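You operate a simulated robot arm through the tools that you are given. There is no shell and no other tool. Be economical: measure what you need, move in short steps, check, and stop when the job is done.

You run a simulated robot arm. Do the job below in one go: nothing can be reset, and whatever is moved stays where it is left.

TASK
Put one of the white tablets from the top of the blue bench on top of the brown cup plunger.

It is judged by the outcome, as a careful person would: the job done as asked, and still so three seconds after it is handed in. It fails if anything else is knocked over, pushed out of place, dropped, spilled or broken.

THE ROBOT
A 7-joint arm with a two-finger parallel gripper, fixed in place. Base frame: the origin is at the foot of the arm, x ahead of it, y to its left, z up; the work surface is at about z = 0. Lengths are in mm, angles in rad, forces in N, time in s.
With the tool pointing down near the work surface it reaches from about 220 to 580 mm from the base axis. Its first joint turns from -1.152 to 1.152 rad. Payload 2.5 kg.
Tool frame: the origin (TCP) lies between the finger pads and is the grasp point; the fingertips stand 23 mm ahead of it; z points along the fingers, y is the line along which they close. Largest opening 94 mm; finger width 38, thickness 10; the body of the gripper, 54 by 96 mm, starts 39 mm behind the TCP.
Orientation is told as [roll, pitch, yaw] about the base's x, y, z axes, in that order, counted from this pose: with the fingers straight down and closing along the base's y, the tool's x points along the base's -x, its y along +y and its z along -z.

THE INTERFACE
- The arm moves only by the tool jog_arm. Its argument "deltas" is a list of rows, each a list of 7 numbers: the shift along the tool's x, y, z in mm, then the turn, a rotation vector about the tool's x, y, z in rad, then the opening, from 0 (shut) to 1 (fully open). In form: [[x, y, z, rx, ry, rz, fingers], ...]. A call has 1 to 8 rows; each row is the pose to reach, as a shift and turn from the pose commanded when the call began, along the tool's axes at that moment. A row lasts 0.2 s, in which the tool goes at most 50 mm and 0.15 rad; a call with a longer step from one row to the next is refused whole, and so is a gripper value outside its range. A pose out of reach is approached as far as the arm can. The call stops where the force on the tool passes 40 N (or 10 N more than at its start, if that is more) or the arm is blocked; 0.2 s more then pass. The fingers move at their own pace (about 108 mm/s each) and stop on an object; they squeeze with about 35 N. The grip force told is the motor's: it shows also when the fingers shut on nothing. Time passes only in rows, and 0.2 s behind the last, so rows that repeat a pose let the fingers close. The reply holds the time, the measured pose of the TCP, the force on the tool along the base axes, the opening and the grip force, in the units named above and with some noise.
- Cameras (640 x 400 px; columns grow to the right, rows downward): "scene" is fixed at [118.4, -404, 549.3]; the picture's right is [0.84, -0.55, 0.00], its down [-0.29, -0.44, -0.85] and it looks along [0.46, 0.71, -0.53] (base axes); focal length 373 px, centre (320, 200). "wrist" rides on the gripper at [-39, 0, -44] in the tool frame; the picture's right is [0.00, -1.00, 0.00], its down [0.97, 0.00, -0.24] and it looks along [0.24, 0.00, 0.97] (tool axes); focal length 218 px, centre (320, 200). There is no depth. A picture from a camera that has moved, and an enlarged one, comes with that camera's place and axes in the base frame and with its lens.
- camera(camera): a new picture of that camera. The clock stands still meanwhile.
- zoom(camera, box): a new picture of the part [left, top, right, bottom] of that camera's present view, enlarged. The clock stands still meanwhile.
- hand_in(): hands the job in; it is judged then, once.

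Go step by step. Nothing tells you positions but the pictures and the camera data: compare them with the known pose of the tool, close in by small moves and look again before you grip or let go. The budget is 90 turns and 36 pictures, counting those below and the enlarged ones. Unless the task says otherwise, let go and move clear before handing in, and close with one line.

The tools are called after "Emit:" as a command line: name --pt "numbers of a row" for each row, then --argument value for the rest, lists and objects as JSON in quotes. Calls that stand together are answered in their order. jog_arm: Moves the arm, as the interface text tells. Its arguments: {"type":"object","properties":{"deltas":{"type":"array"}},"required":["deltas"]} The other tools are called the same way: camera (camera) takes a picture; zoom (camera, box) takes an enlarged picture of a part of a camera's view; hand_in () hands the job in.

At the start:

```text
clock: 0.0
position: [357.1, 92.1, 336.9]
tool_rot: [0.001, -0.001, -0.001]
ft_force: [0.1, 0.4, -0.2]
finger_gap: 93.9
grasp_force: 0.1
```

scene: 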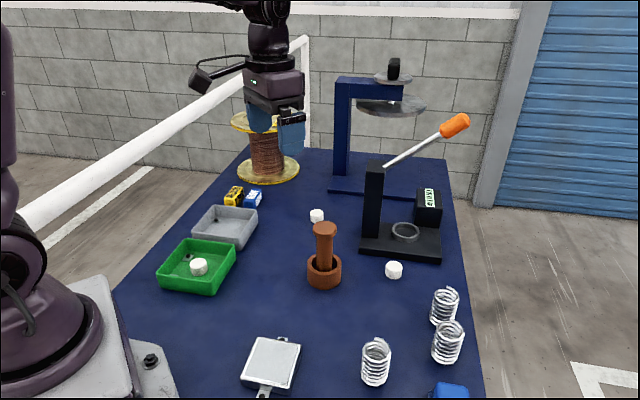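
wrist: 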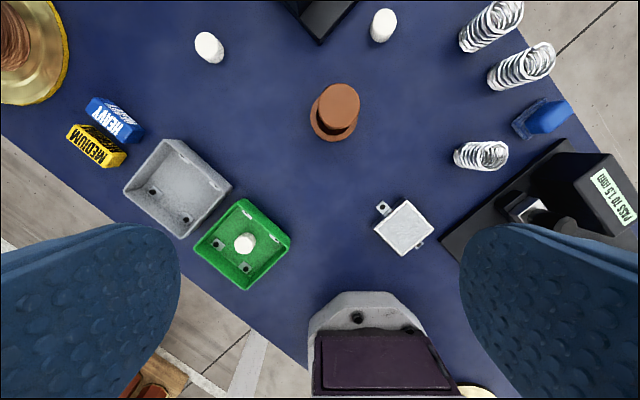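

Two tablets lie directly on the bench, and a third is in the green tray. The one near the press is at about (568, 0) and within reach; the other, at about (541, 260), is too far. The plunger top is near (445, 70, 120). I'll zoom in on both.

Emit:
zoom --camera "scene" --box '[290, 200, 450, 300]'

Emit:
zoom --camera "wrist" --box '[260, 0, 452, 150]'

```text
4.00 times, centred on (370, 250) of scene
camera zoom: at [118.4, -404.0, 549.3], right [0.84, -0.55, 0.0], down [-0.29, -0.44, -0.85], along [0.46, 0.71, -0.53], focal length 1492 px, centre (120, 0)
```

zoom: 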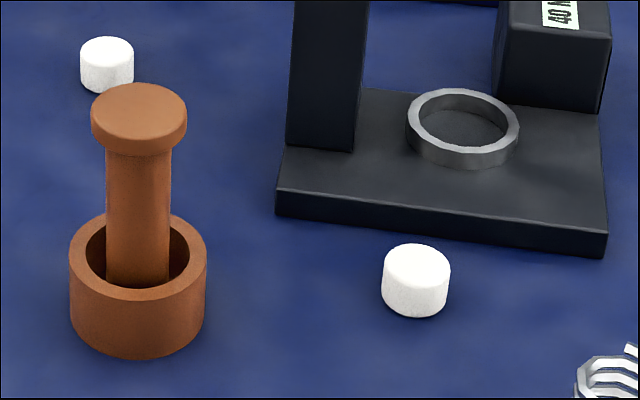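

```text
2.67 times, centred on (356, 75) of wrist
camera zoom: at [397.4, 91.7, 381.3], right [0.0, -1.0, 0.0], down [-0.97, 0.0, 0.24], along [-0.24, 0.0, -0.97], focal length 582 px, centre (224, 533)
```

zoom: 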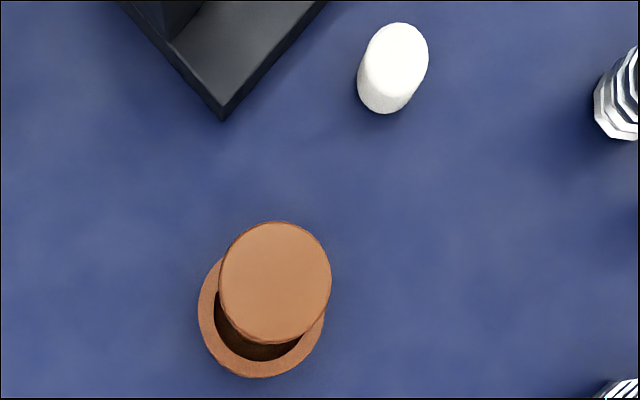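

The tablet is about 35 mm across and 22 mm high, centred at about (566, 1). The plunger head is about 46 mm across, with its top at about (440, 71, 126). I'll move above the tablet, turning slightly so the fingers close along the press edge.

Emit:
jog_arm --pt "-35 -15 22 0 0 -0.06 0.65" --pt "-70 -30 45 0 0 -0.13 0.65" --pt "-105 -45 68 0 0 -0.2 0.65" --pt "-140 -60 91 0 0 -0.27 0.65" --pt "-175 -76 114 0 0 -0.34 0.65" --pt "-209 -91 137 0 0 -0.4 0.65" --pt "-209 -91 137 0 0 -0.4 0.65"

Emit:
camera --camera "wrist"

Emit:
camera --camera "scene"

```text
clock: 1.6
position: [568.2, 0.3, 200.2]
tool_rot: [0.001, -0.001, 0.403]
ft_force: [0.5, 0.3, 0.2]
finger_gap: 61.0
grasp_force: 0.0
```

```text
31 pictures are left
camera wrist: at [604.1, 16.2, 244.8], right [0.39, -0.92, 0.0], down [-0.89, -0.38, 0.24], along [-0.22, -0.09, -0.97], focal length 218 px, centre (320, 200)
```

wrist: 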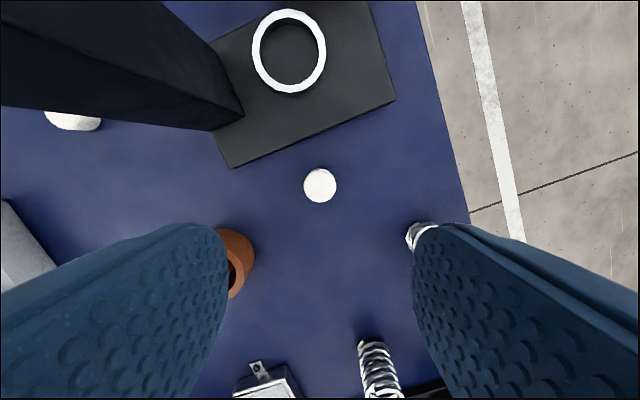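

```text
30 pictures are left
```

scene: 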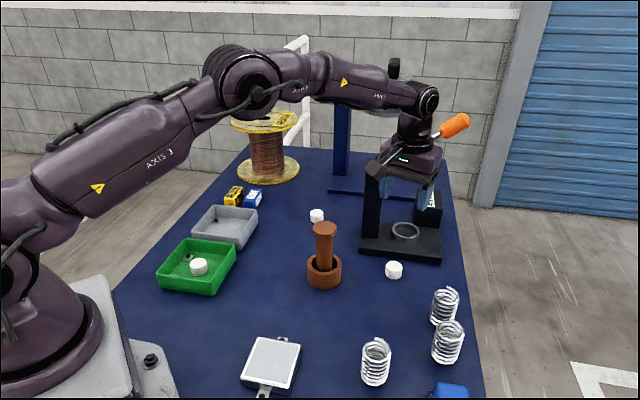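

The gripper is centred over the tablet, and both the press and its lever are clear. I'll descend most of the way and check.

Emit:
jog_arm --pt "0 0 40 0 0 0 0.65" --pt "0 0 80 0 0 0 0.65" --pt "0 0 115 0 0 0 0.65" --pt "0 0 140 0 0 0 0.65"

Emit:
camera --camera "wrist"

Emit:
zoom --camera "scene" --box '[310, 150, 470, 300]'

```text
clock: 2.6
position: [567.5, -0.5, 60.1]
tool_rot: [0.0, 0.0, 0.399]
ft_force: [0.1, 0.7, 0.7]
finger_gap: 61.1
grasp_force: 0.1
```

```text
29 pictures are left
camera wrist: at [603.7, 15.3, 104.9], right [0.39, -0.92, 0.0], down [-0.89, -0.38, 0.24], along [-0.22, -0.09, -0.97], focal length 218 px, centre (320, 200)
```

wrist: 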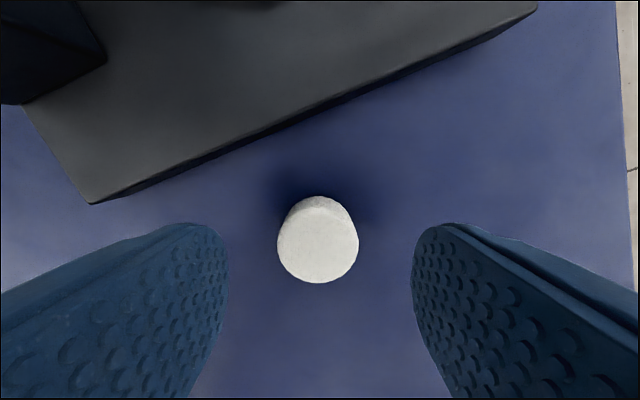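

```text
2.67 times, centred on (390, 225) of scene
camera zoom: at [118.4, -404.0, 549.3], right [0.84, -0.55, 0.0], down [-0.29, -0.44, -0.85], along [0.46, 0.71, -0.53], focal length 995 px, centre (133, 133)
```

zoom: 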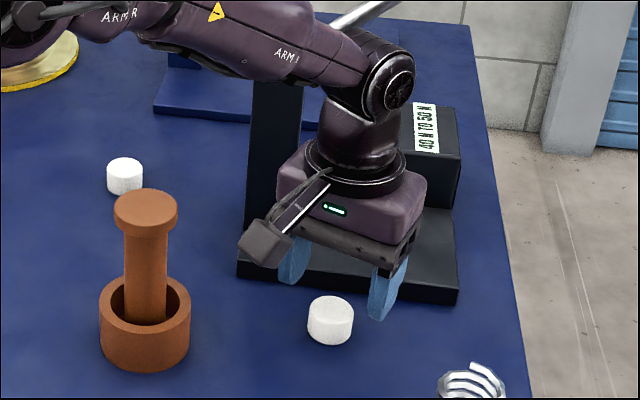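

Seen from both cameras, the tablet is centred between the fingers to within about 2 mm. I'll lower to z ≈ 29 and grip.

Emit:
jog_arm --pt "-2 0 16 0 0 0 0.65" --pt "-2 0 31 0 0 0 0.65" --pt "-2 0 31 0 0 0 0.5" --pt "-2 0 31 0 0 0 0.35" --pt "-2 0 31 0 0 0 0.2" --pt "-2 0 31 0 0 0 0.2"

Emit:
camera --camera "wrist"

```text
clock: 4.0
position: [570.8, -0.1, 29.1]
tool_rot: [-0.001, -0.001, 0.402]
ft_force: [0.0, -0.8, -0.2]
finger_gap: 31.8
grasp_force: 35.8
```

```text
27 pictures are left
camera wrist: at [606.3, 15.8, 74.3], right [0.39, -0.92, 0.0], down [-0.89, -0.38, 0.24], along [-0.22, -0.09, -0.97], focal length 218 px, centre (320, 200)
```

wrist: 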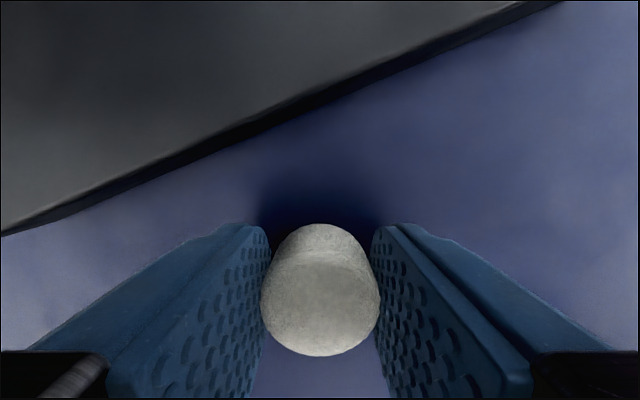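

The tablet is gripped, with a gap of 32 mm. I'll lift it straight up.

Emit:
jog_arm --pt "0 0 -20 0 0 0 0.2" --pt "0 0 -60 0 0 0 0.2" --pt "0 0 -100 0 0 0 0.2" --pt "0 0 -140 0 0 0 0.2" --pt "0 0 -181 0 0 0 0.2" --pt "0 0 -181 0 0 0 0.2"

Emit:
camera --camera "wrist"

```text
clock: 5.4
position: [567.7, 1.8, 212.2]
tool_rot: [0.002, 0.0, 0.399]
ft_force: [-0.2, 0.2, 0.0]
finger_gap: 18.9
grasp_force: 0.0
```

```text
26 pictures are left
camera wrist: at [605.1, 17.0, 256.0], right [0.39, -0.92, 0.0], down [-0.89, -0.38, 0.24], along [-0.22, -0.09, -0.97], focal length 218 px, centre (320, 200)
```

wrist: 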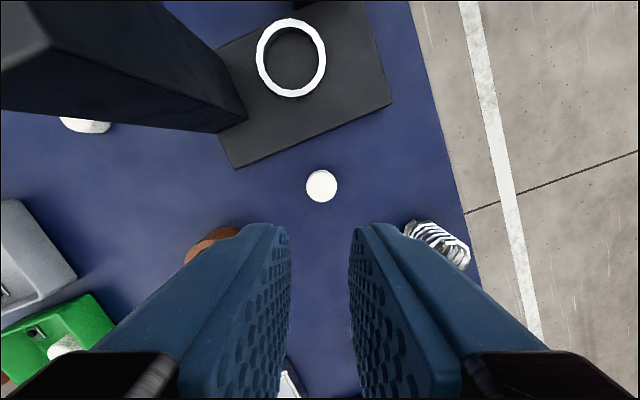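

The grip slipped: the fingers closed to 19 mm and the tablet is still standing on the bench at about the same spot. I'll look closer before trying again, lower and slower.

Emit:
zoom --camera "scene" --box '[354, 245, 434, 295]'

Emit:
zoom --camera "wrist" --box '[280, 160, 360, 210]'

```text
8.00 times, centred on (394, 270) of scene
camera zoom: at [118.4, -404.0, 549.3], right [0.84, -0.55, 0.0], down [-0.29, -0.44, -0.85], along [0.46, 0.71, -0.53], focal length 2984 px, centre (-272, -360)
```

zoom: 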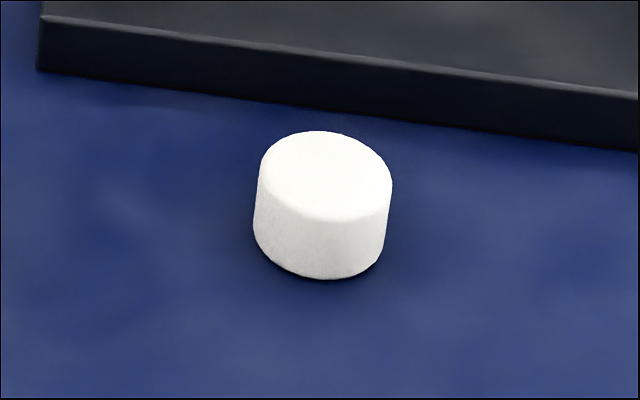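

```text
8.00 times, centred on (320, 185) of wrist
camera zoom: at [605.1, 17.0, 256.0], right [0.39, -0.92, 0.0], down [-0.89, -0.38, 0.24], along [-0.22, -0.09, -0.97], focal length 1746 px, centre (320, 320)
```

zoom: 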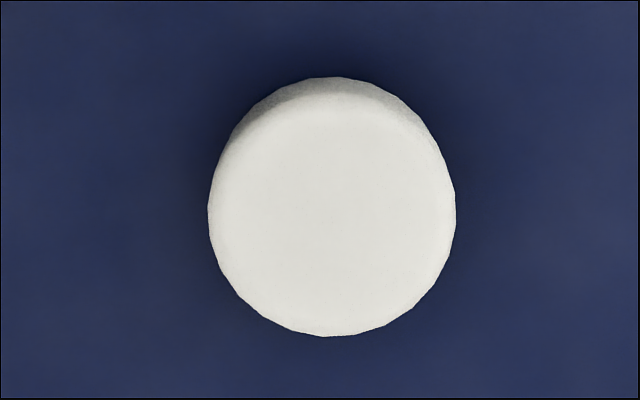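

The tablet is upright and intact at about (566, 0). I'll go back down lower, with the tips about 2 to 3 mm above the bench, squeeze fully and raise it slowly.

Emit:
jog_arm --pt "0 0 0 0 0 0 0.65" --pt "1 0 45 0 0 0 0.65" --pt "1 0 90 0 0 0 0.65" --pt "1 0 130 0 0 0 0.65" --pt "1 0 160 0 0 0 0.65" --pt "1 0 176 0 0 0 0.65" --pt "1 0 184 0 0 0 0.65"

Emit:
camera --camera "wrist"

```text
clock: 7.0
position: [567.2, 0.6, 26.4]
tool_rot: [0.0, -0.001, 0.399]
ft_force: [0.9, 0.6, 0.2]
finger_gap: 61.0
grasp_force: 0.1
```

```text
23 pictures are left
camera wrist: at [603.1, 16.9, 70.6], right [0.39, -0.92, 0.0], down [-0.89, -0.38, 0.24], along [-0.22, -0.09, -0.97], focal length 218 px, centre (320, 200)
```

wrist: 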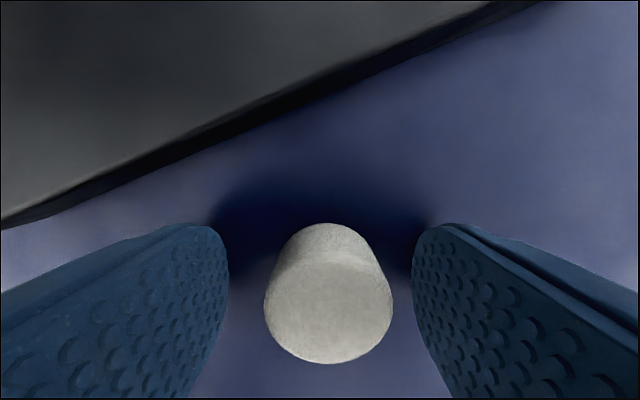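

The tablet is nearly centred and the fingers are low. I'll close fully, then raise a little slowly and check the grip.

Emit:
jog_arm --pt "0 -1 0 0 0 0 0.45" --pt "0 -1 0 0 0 0 0.3" --pt "0 -1 0 0 0 0 0" --pt "0 -1 0 0 0 0 0" --pt "0 -1 0 0 0 0 0"

Emit:
jog_arm --pt "0 0 -1 0 0 0 0" --pt "0 0 -3 0 0 0 0" --pt "0 0 -5 0 0 0 0" --pt "0 0 -8 0 0 0 0"

Emit:
camera --camera "wrist"

```text
clock: 8.2
position: [567.1, 0.7, 26.9]
tool_rot: [-0.001, -0.001, 0.399]
ft_force: [0.7, 0.6, 0.0]
finger_gap: 32.2
grasp_force: 35.4
```

```text
clock: 9.2
position: [568.7, -1.1, 34.6]
tool_rot: [-0.001, -0.001, 0.399]
ft_force: [-1.0, 0.2, -0.6]
finger_gap: 31.9
grasp_force: 34.6
```

```text
22 pictures are left
camera wrist: at [604.1, 15.1, 78.8], right [0.39, -0.92, 0.0], down [-0.89, -0.38, 0.24], along [-0.22, -0.09, -0.97], focal length 218 px, centre (320, 200)
```

wrist: 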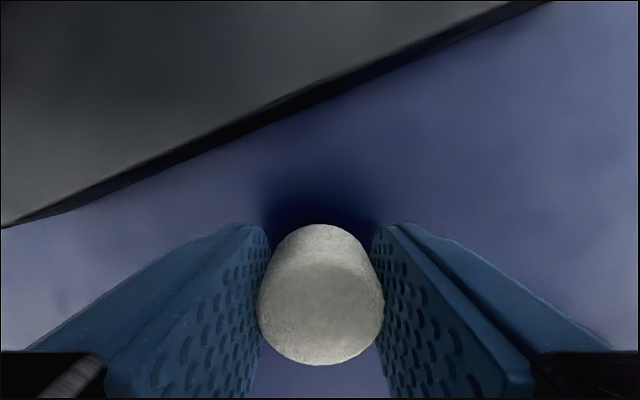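

The tablet looks the same in the gripper view after rising 8 mm, so it seems to be held. I'll rise a bit more, slowly, and check.

Emit:
jog_arm --pt "0 0 -3 0 0 0 0" --pt "0 0 -7 0 0 0 0" --pt "0 0 -11 0 0 0 0" --pt "0 0 -15 0 0 0 0" --pt "0 0 -18 0 0 0 0" --pt "0 0 -20 0 0 0 0"

Emit:
zoom --camera "scene" --box '[330, 200, 458, 280]'

Emit:
camera --camera "wrist"

```text
clock: 10.6
position: [568.3, 0.3, 53.9]
tool_rot: [0.0, 0.0, 0.399]
ft_force: [0.1, 0.7, -0.2]
finger_gap: 32.1
grasp_force: 35.0
```

```text
5.00 times, centred on (394, 240) of scene
camera zoom: at [118.4, -404.0, 549.3], right [0.84, -0.55, 0.0], down [-0.29, -0.44, -0.85], along [0.46, 0.71, -0.53], focal length 1865 px, centre (-50, 0)
```

zoom: 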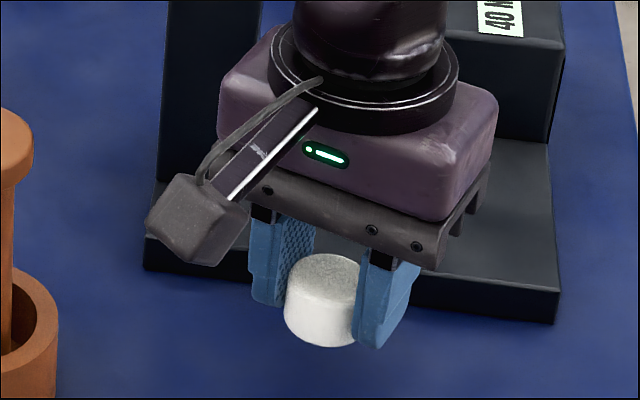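

```text
20 pictures are left
camera wrist: at [604.4, 15.8, 98.6], right [0.39, -0.92, 0.0], down [-0.89, -0.38, 0.24], along [-0.22, -0.09, -0.97], focal length 218 px, centre (320, 200)
```

wrist: 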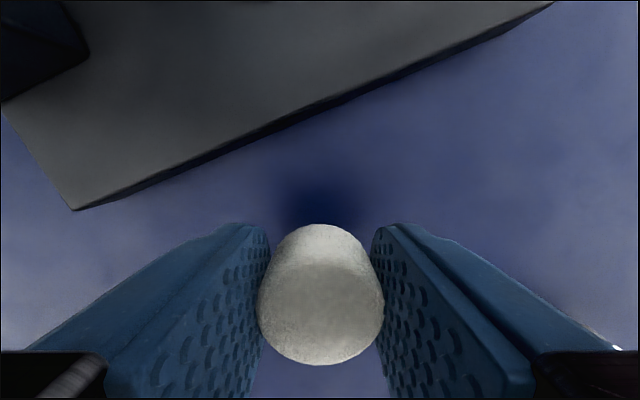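

The tablet is held and clear of the bench. I'll keep rising gently.

Emit:
jog_arm --pt "0 0 -4 0 0 0 0" --pt "0 0 -12 0 0 0 0" --pt "0 0 -24 0 0 0 0" --pt "0 0 -37 0 0 0 0" --pt "0 0 -50 0 0 0 0" --pt "0 0 -62 0 0 0 0" --pt "0 0 -70 0 0 0 0" --pt "0 0 -74 0 0 0 0"

Emit:
jog_arm --pt "0 0 -4 0 0 0 0" --pt "0 0 -12 0 0 0 0" --pt "0 0 -24 0 0 0 0" --pt "0 0 -37 0 0 0 0" --pt "0 0 -50 0 0 0 0" --pt "0 0 -60 0 0 0 0" --pt "0 0 -67 0 0 0 0" --pt "0 0 -70 0 0 0 0"

```text
clock: 12.4
position: [569.4, -0.2, 128.0]
tool_rot: [0.002, -0.001, 0.4]
ft_force: [0.0, -0.1, -0.2]
finger_gap: 32.0
grasp_force: 34.9
```

```text
clock: 14.2
position: [568.8, 0.5, 198.2]
tool_rot: [0.001, 0.0, 0.402]
ft_force: [-0.1, -0.4, 0.4]
finger_gap: 32.1
grasp_force: 35.0
```

It is still held at z ≈ 198. Now I'll move sideways over the plunger, with the tablet's underside at about 171, well above the 126 mm top.

Emit:
jog_arm --pt "3 4 0 0 0 0 0" --pt "9 12 0 0 0 0 0" --pt "18 23.5 0 0 0 0 0" --pt "27 35.5 0 0 0 0 0" --pt "36 47 0 0 0 0 0" --pt "42 55 0 0 0 0 0" --pt "46 60 0 0 0 0 0" --pt "47 61.5 0 0 0 0 0"

Emit:
jog_arm --pt "3 4 0 0 0 0 0" --pt "8 10 0 0 0 0 0" --pt "16 21 0 0 0 0 0" --pt "25 33 0 0 0 0 0" --pt "33 43 0 0 0 0 0" --pt "38 50 0 0 0 0 0" --pt "40 53 0 0 0 0 0" --pt "41 54 0 0 0 0 0"

Emit:
camera --camera "wrist"

Emit:
zoom --camera "scene" --box '[256, 160, 400, 300]'

```text
clock: 16.0
position: [501.1, 37.8, 198.6]
tool_rot: [0.0, 0.001, 0.399]
ft_force: [-0.4, -0.4, -0.7]
finger_gap: 31.8
grasp_force: 35.2
```

```text
clock: 17.8
position: [442.3, 71.8, 199.1]
tool_rot: [0.001, 0.0, 0.4]
ft_force: [0.0, -0.2, -0.9]
finger_gap: 32.2
grasp_force: 35.0
```

```text
19 pictures are left
camera wrist: at [478.6, 88.1, 243.3], right [0.39, -0.92, 0.0], down [-0.89, -0.38, 0.24], along [-0.22, -0.09, -0.97], focal length 218 px, centre (320, 200)
```

wrist: 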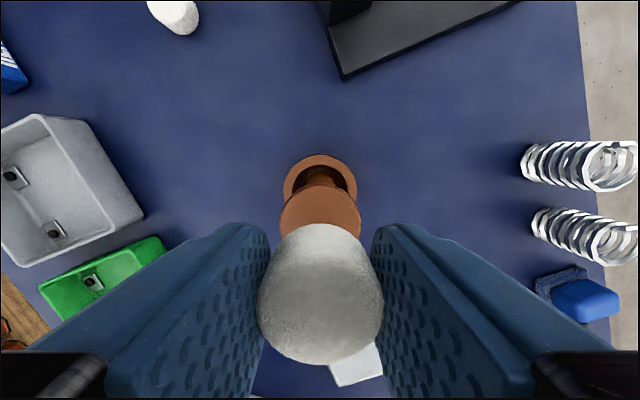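

```text
2.86 times, centred on (328, 230) of scene
camera zoom: at [118.4, -404.0, 549.3], right [0.84, -0.54, 0.0], down [-0.29, -0.44, -0.85], along [0.46, 0.71, -0.53], focal length 1066 px, centre (297, 114)
```

zoom: 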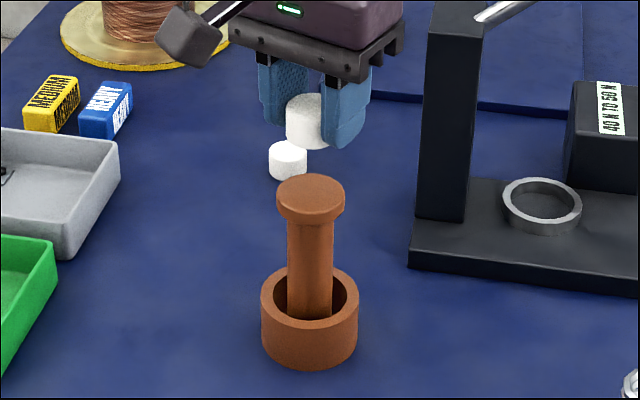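

The tablet is above the plunger and centred along the closing line. I'll zoom to check the other direction.

Emit:
zoom --camera "wrist" --box '[256, 140, 384, 240]'

Emit:
zoom --camera "scene" --box '[296, 180, 360, 250]'

```text
4.00 times, centred on (320, 190) of wrist
camera zoom: at [478.6, 88.1, 243.3], right [0.39, -0.92, 0.0], down [-0.89, -0.38, 0.24], along [-0.22, -0.09, -0.97], focal length 873 px, centre (320, 240)
```

zoom: 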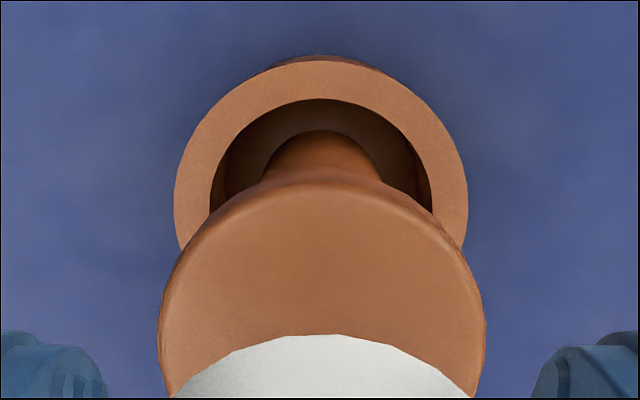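

```text
5.71 times, centred on (328, 215) of scene
camera zoom: at [118.4, -404.0, 549.3], right [0.84, -0.54, 0.0], down [-0.29, -0.44, -0.85], along [0.46, 0.71, -0.53], focal length 2132 px, centre (274, 114)
```

zoom: 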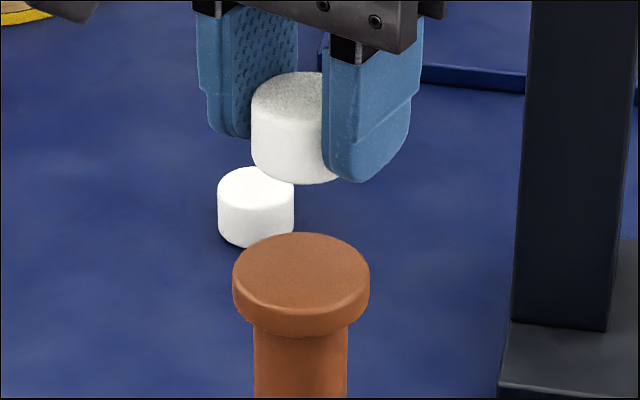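

The tablet and plunger head are aligned to within about 2 mm. I'll lower to a few millimetres above it and look again.

Emit:
jog_arm --pt "0 0 3 0 0 0 0" --pt "0 0 9 0 0 0 0" --pt "0 0 18 0 0 0 0" --pt "0 0 27 0 0 0 0" --pt "0 0 33 0 0 0 0" --pt "0 0 37 0 0 0 0" --pt "0 0 38 0 0 0 0"

Emit:
zoom --camera "scene" --box '[296, 200, 360, 250]'

Emit:
zoom --camera "wrist" --box '[224, 160, 416, 380]'

```text
clock: 19.4
position: [442.1, 70.5, 159.8]
tool_rot: [-0.001, 0.0, 0.398]
ft_force: [0.3, 0.5, -1.0]
finger_gap: 31.8
grasp_force: 35.4
```

```text
8.00 times, centred on (328, 225) of scene
camera zoom: at [118.4, -404.0, 549.3], right [0.84, -0.55, 0.0], down [-0.29, -0.44, -0.85], along [0.46, 0.71, -0.53], focal length 2984 px, centre (256, 0)
```

zoom: 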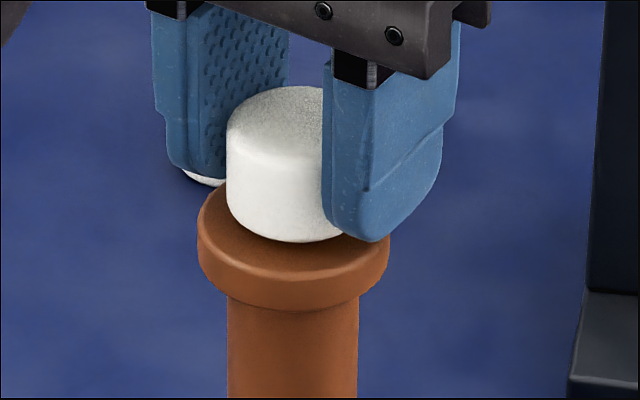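

```text
1.82 times, centred on (320, 270) of wrist
camera zoom: at [478.4, 87.2, 203.6], right [0.39, -0.92, 0.0], down [-0.89, -0.38, 0.24], along [-0.22, -0.09, -0.97], focal length 397 px, centre (320, 73)
```

zoom: 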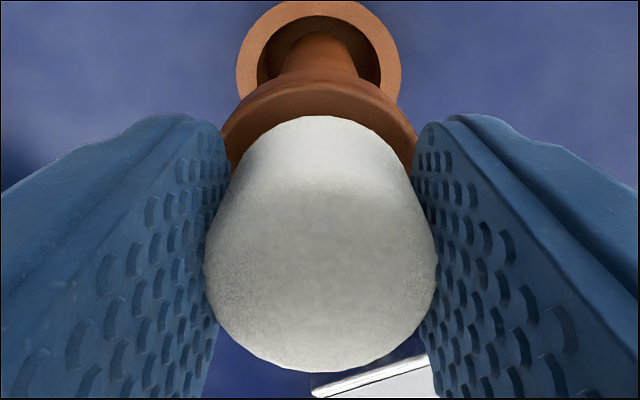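

The tablet is centred over the head, with about 6 to 7 mm left to go. I'll lower it gently until it touches.

Emit:
jog_arm --pt "0 0 1 0 0 0 0" --pt "0 0 2 0 0 0 0" --pt "0 0 3 0 0 0 0" --pt "0 0 4 0 0 0 0" --pt "0 0 4.5 0 0 0 0" --pt "0 0 5 0 0 0 0"

Emit:
zoom --camera "scene" --box '[296, 200, 360, 250]'

```text
clock: 20.8
position: [442.6, 72.5, 155.5]
tool_rot: [-0.002, 0.0, 0.401]
ft_force: [-6.4, -1.5, 20.9]
finger_gap: 31.9
grasp_force: 34.8
```

```text
8.00 times, centred on (328, 225) of scene
camera zoom: at [118.3, -404.0, 549.3], right [0.84, -0.55, 0.0], down [-0.29, -0.44, -0.85], along [0.46, 0.71, -0.53], focal length 2984 px, centre (256, 0)
```

zoom: 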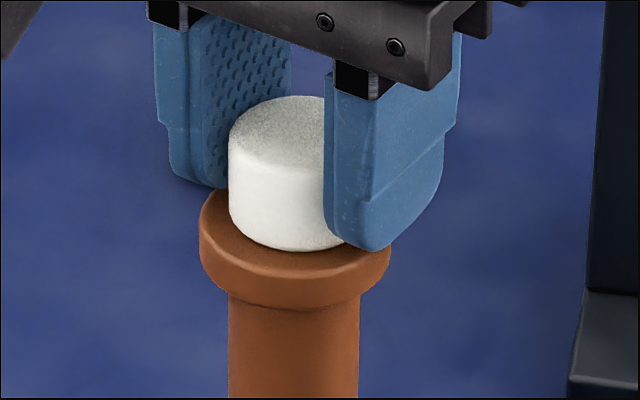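

There is contact, with 21 N pressing. I'll ease up slightly before letting go.

Emit:
jog_arm --pt "0 0 -0.7 0 0 0 0" --pt "0 0 -0.7 0 0 0 0"

```text
clock: 21.4
position: [443.3, 72.0, 155.5]
tool_rot: [0.0, -0.002, 0.399]
ft_force: [-1.5, -1.7, 17.8]
finger_gap: 32.0
grasp_force: 34.4
```

Emit:
jog_arm --pt "0 0 -0.8 0 0 0 0" --pt "0 0 -1.5 0 0 0 0" --pt "0 0 -1.5 0 0 0 0"

Emit:
zoom --camera "scene" --box '[296, 200, 360, 250]'

Emit:
zoom --camera "wrist" --box '[224, 160, 416, 380]'

```text
clock: 22.2
position: [442.0, 71.3, 157.7]
tool_rot: [0.001, 0.002, 0.399]
ft_force: [0.6, 0.1, 1.2]
finger_gap: 31.8
grasp_force: 34.9
```

```text
8.00 times, centred on (328, 225) of scene
camera zoom: at [118.4, -404.0, 549.3], right [0.84, -0.55, 0.0], down [-0.29, -0.44, -0.85], along [0.46, 0.71, -0.53], focal length 2984 px, centre (256, 0)
```

zoom: 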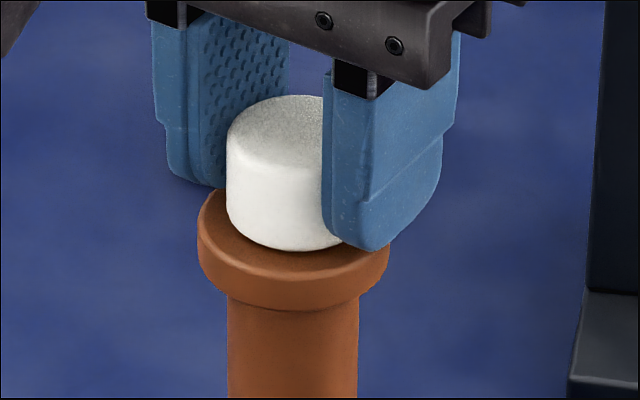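

```text
1.82 times, centred on (320, 270) of wrist
camera zoom: at [478.4, 87.0, 201.0], right [0.39, -0.92, 0.0], down [-0.89, -0.38, 0.24], along [-0.22, -0.09, -0.97], focal length 397 px, centre (320, 73)
```

zoom: 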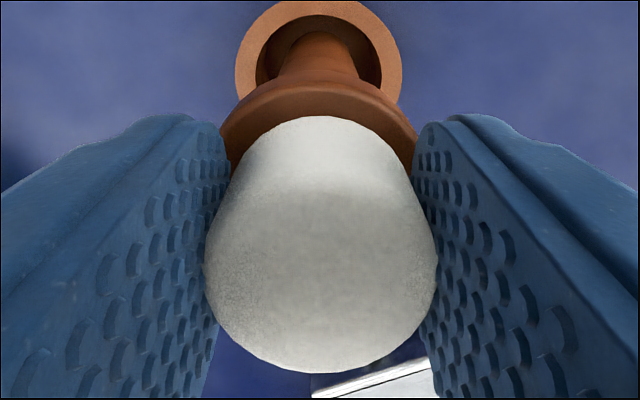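

The load is down to about 1 N. The wrist view shows the tablet evenly inset on the head, so I'll open gently.

Emit:
jog_arm --pt "0 0 0 0 0 0 0.36" --pt "0 0 0 0 0 0 0.4" --pt "0 0 0 0 0 0 0.48" --pt "0 0 0 0 0 0 0.58" --pt "0 0 0 0 0 0 0.65"

Emit:
zoom --camera "scene" --box '[296, 200, 360, 250]'

Emit:
zoom --camera "wrist" --box '[224, 160, 416, 380]'

```text
clock: 23.4
position: [442.3, 71.1, 157.1]
tool_rot: [0.0, 0.0, 0.399]
ft_force: [0.7, -0.6, 0.8]
finger_gap: 61.1
grasp_force: 0.1
```

```text
8.00 times, centred on (328, 225) of scene
camera zoom: at [118.4, -404.0, 549.3], right [0.84, -0.55, 0.0], down [-0.29, -0.44, -0.85], along [0.46, 0.71, -0.53], focal length 2984 px, centre (256, 0)
```

zoom: 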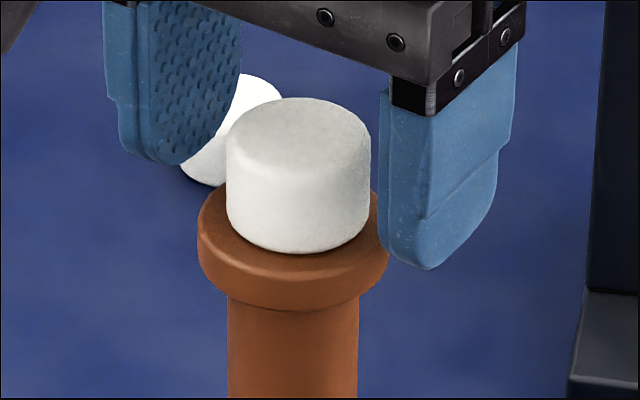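

```text
1.82 times, centred on (320, 270) of wrist
camera zoom: at [478.9, 87.1, 201.8], right [0.39, -0.92, 0.0], down [-0.89, -0.38, 0.24], along [-0.22, -0.09, -0.97], focal length 397 px, centre (320, 73)
```

zoom: 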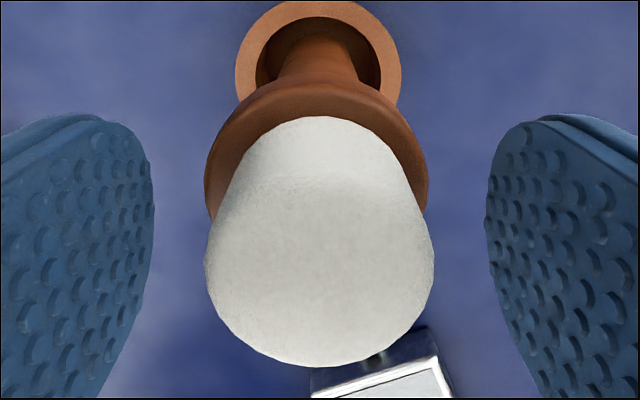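

The tablet sits flat and well inside the head, and both fingers are free. I'll raise the gripper straight up and clear.

Emit:
jog_arm --pt "0 0 -5 0 0 0 0.65" --pt "0 0 -20 0 0 0 0.65" --pt "0 0 -50 0 0 0 0.65" --pt "0 0 -85 0 0 0 0.65" --pt "0 0 -120 0 0 0 0.65" --pt "0 0 -140 0 0 0 0.65" --pt "0 0 -140 0 0 0 0.65" --pt "0 0 -140 0 0 0 0.65"

Emit:
camera --camera "scene"

Emit:
camera --camera "wrist"

```text
clock: 25.2
position: [442.9, 72.3, 295.9]
tool_rot: [0.0, 0.001, 0.4]
ft_force: [-0.1, -1.2, -0.3]
finger_gap: 60.9
grasp_force: 0.1
```

```text
8 pictures are left
```

scene: 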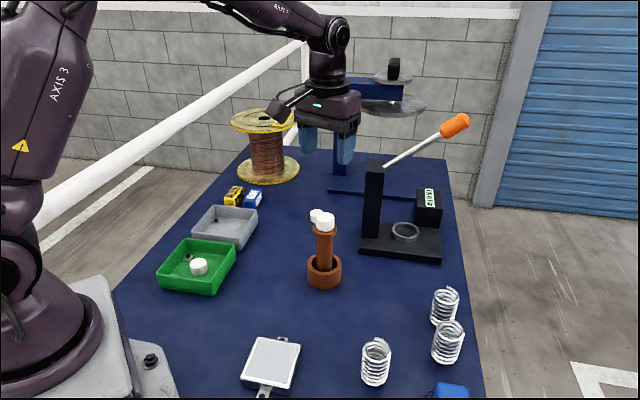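

```text
7 pictures are left
camera wrist: at [478.3, 87.1, 340.7], right [0.39, -0.92, 0.0], down [-0.89, -0.38, 0.24], along [-0.22, -0.09, -0.97], focal length 218 px, centre (320, 200)
```

wrist: 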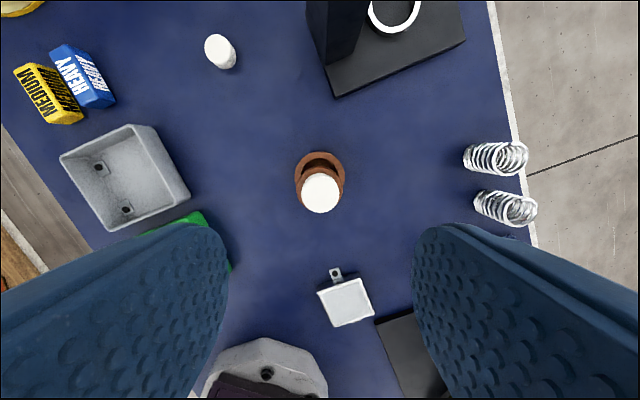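

The tablet rests on the plunger, nothing else has moved, and the arm is clear, so I'm handing in.

Emit:
hand_in

```text
The job is handed in.
```

One white tablet from the bench now sits on top of the brown cup plunger; the first grip slipped, but the second held, and nothing else was moved.
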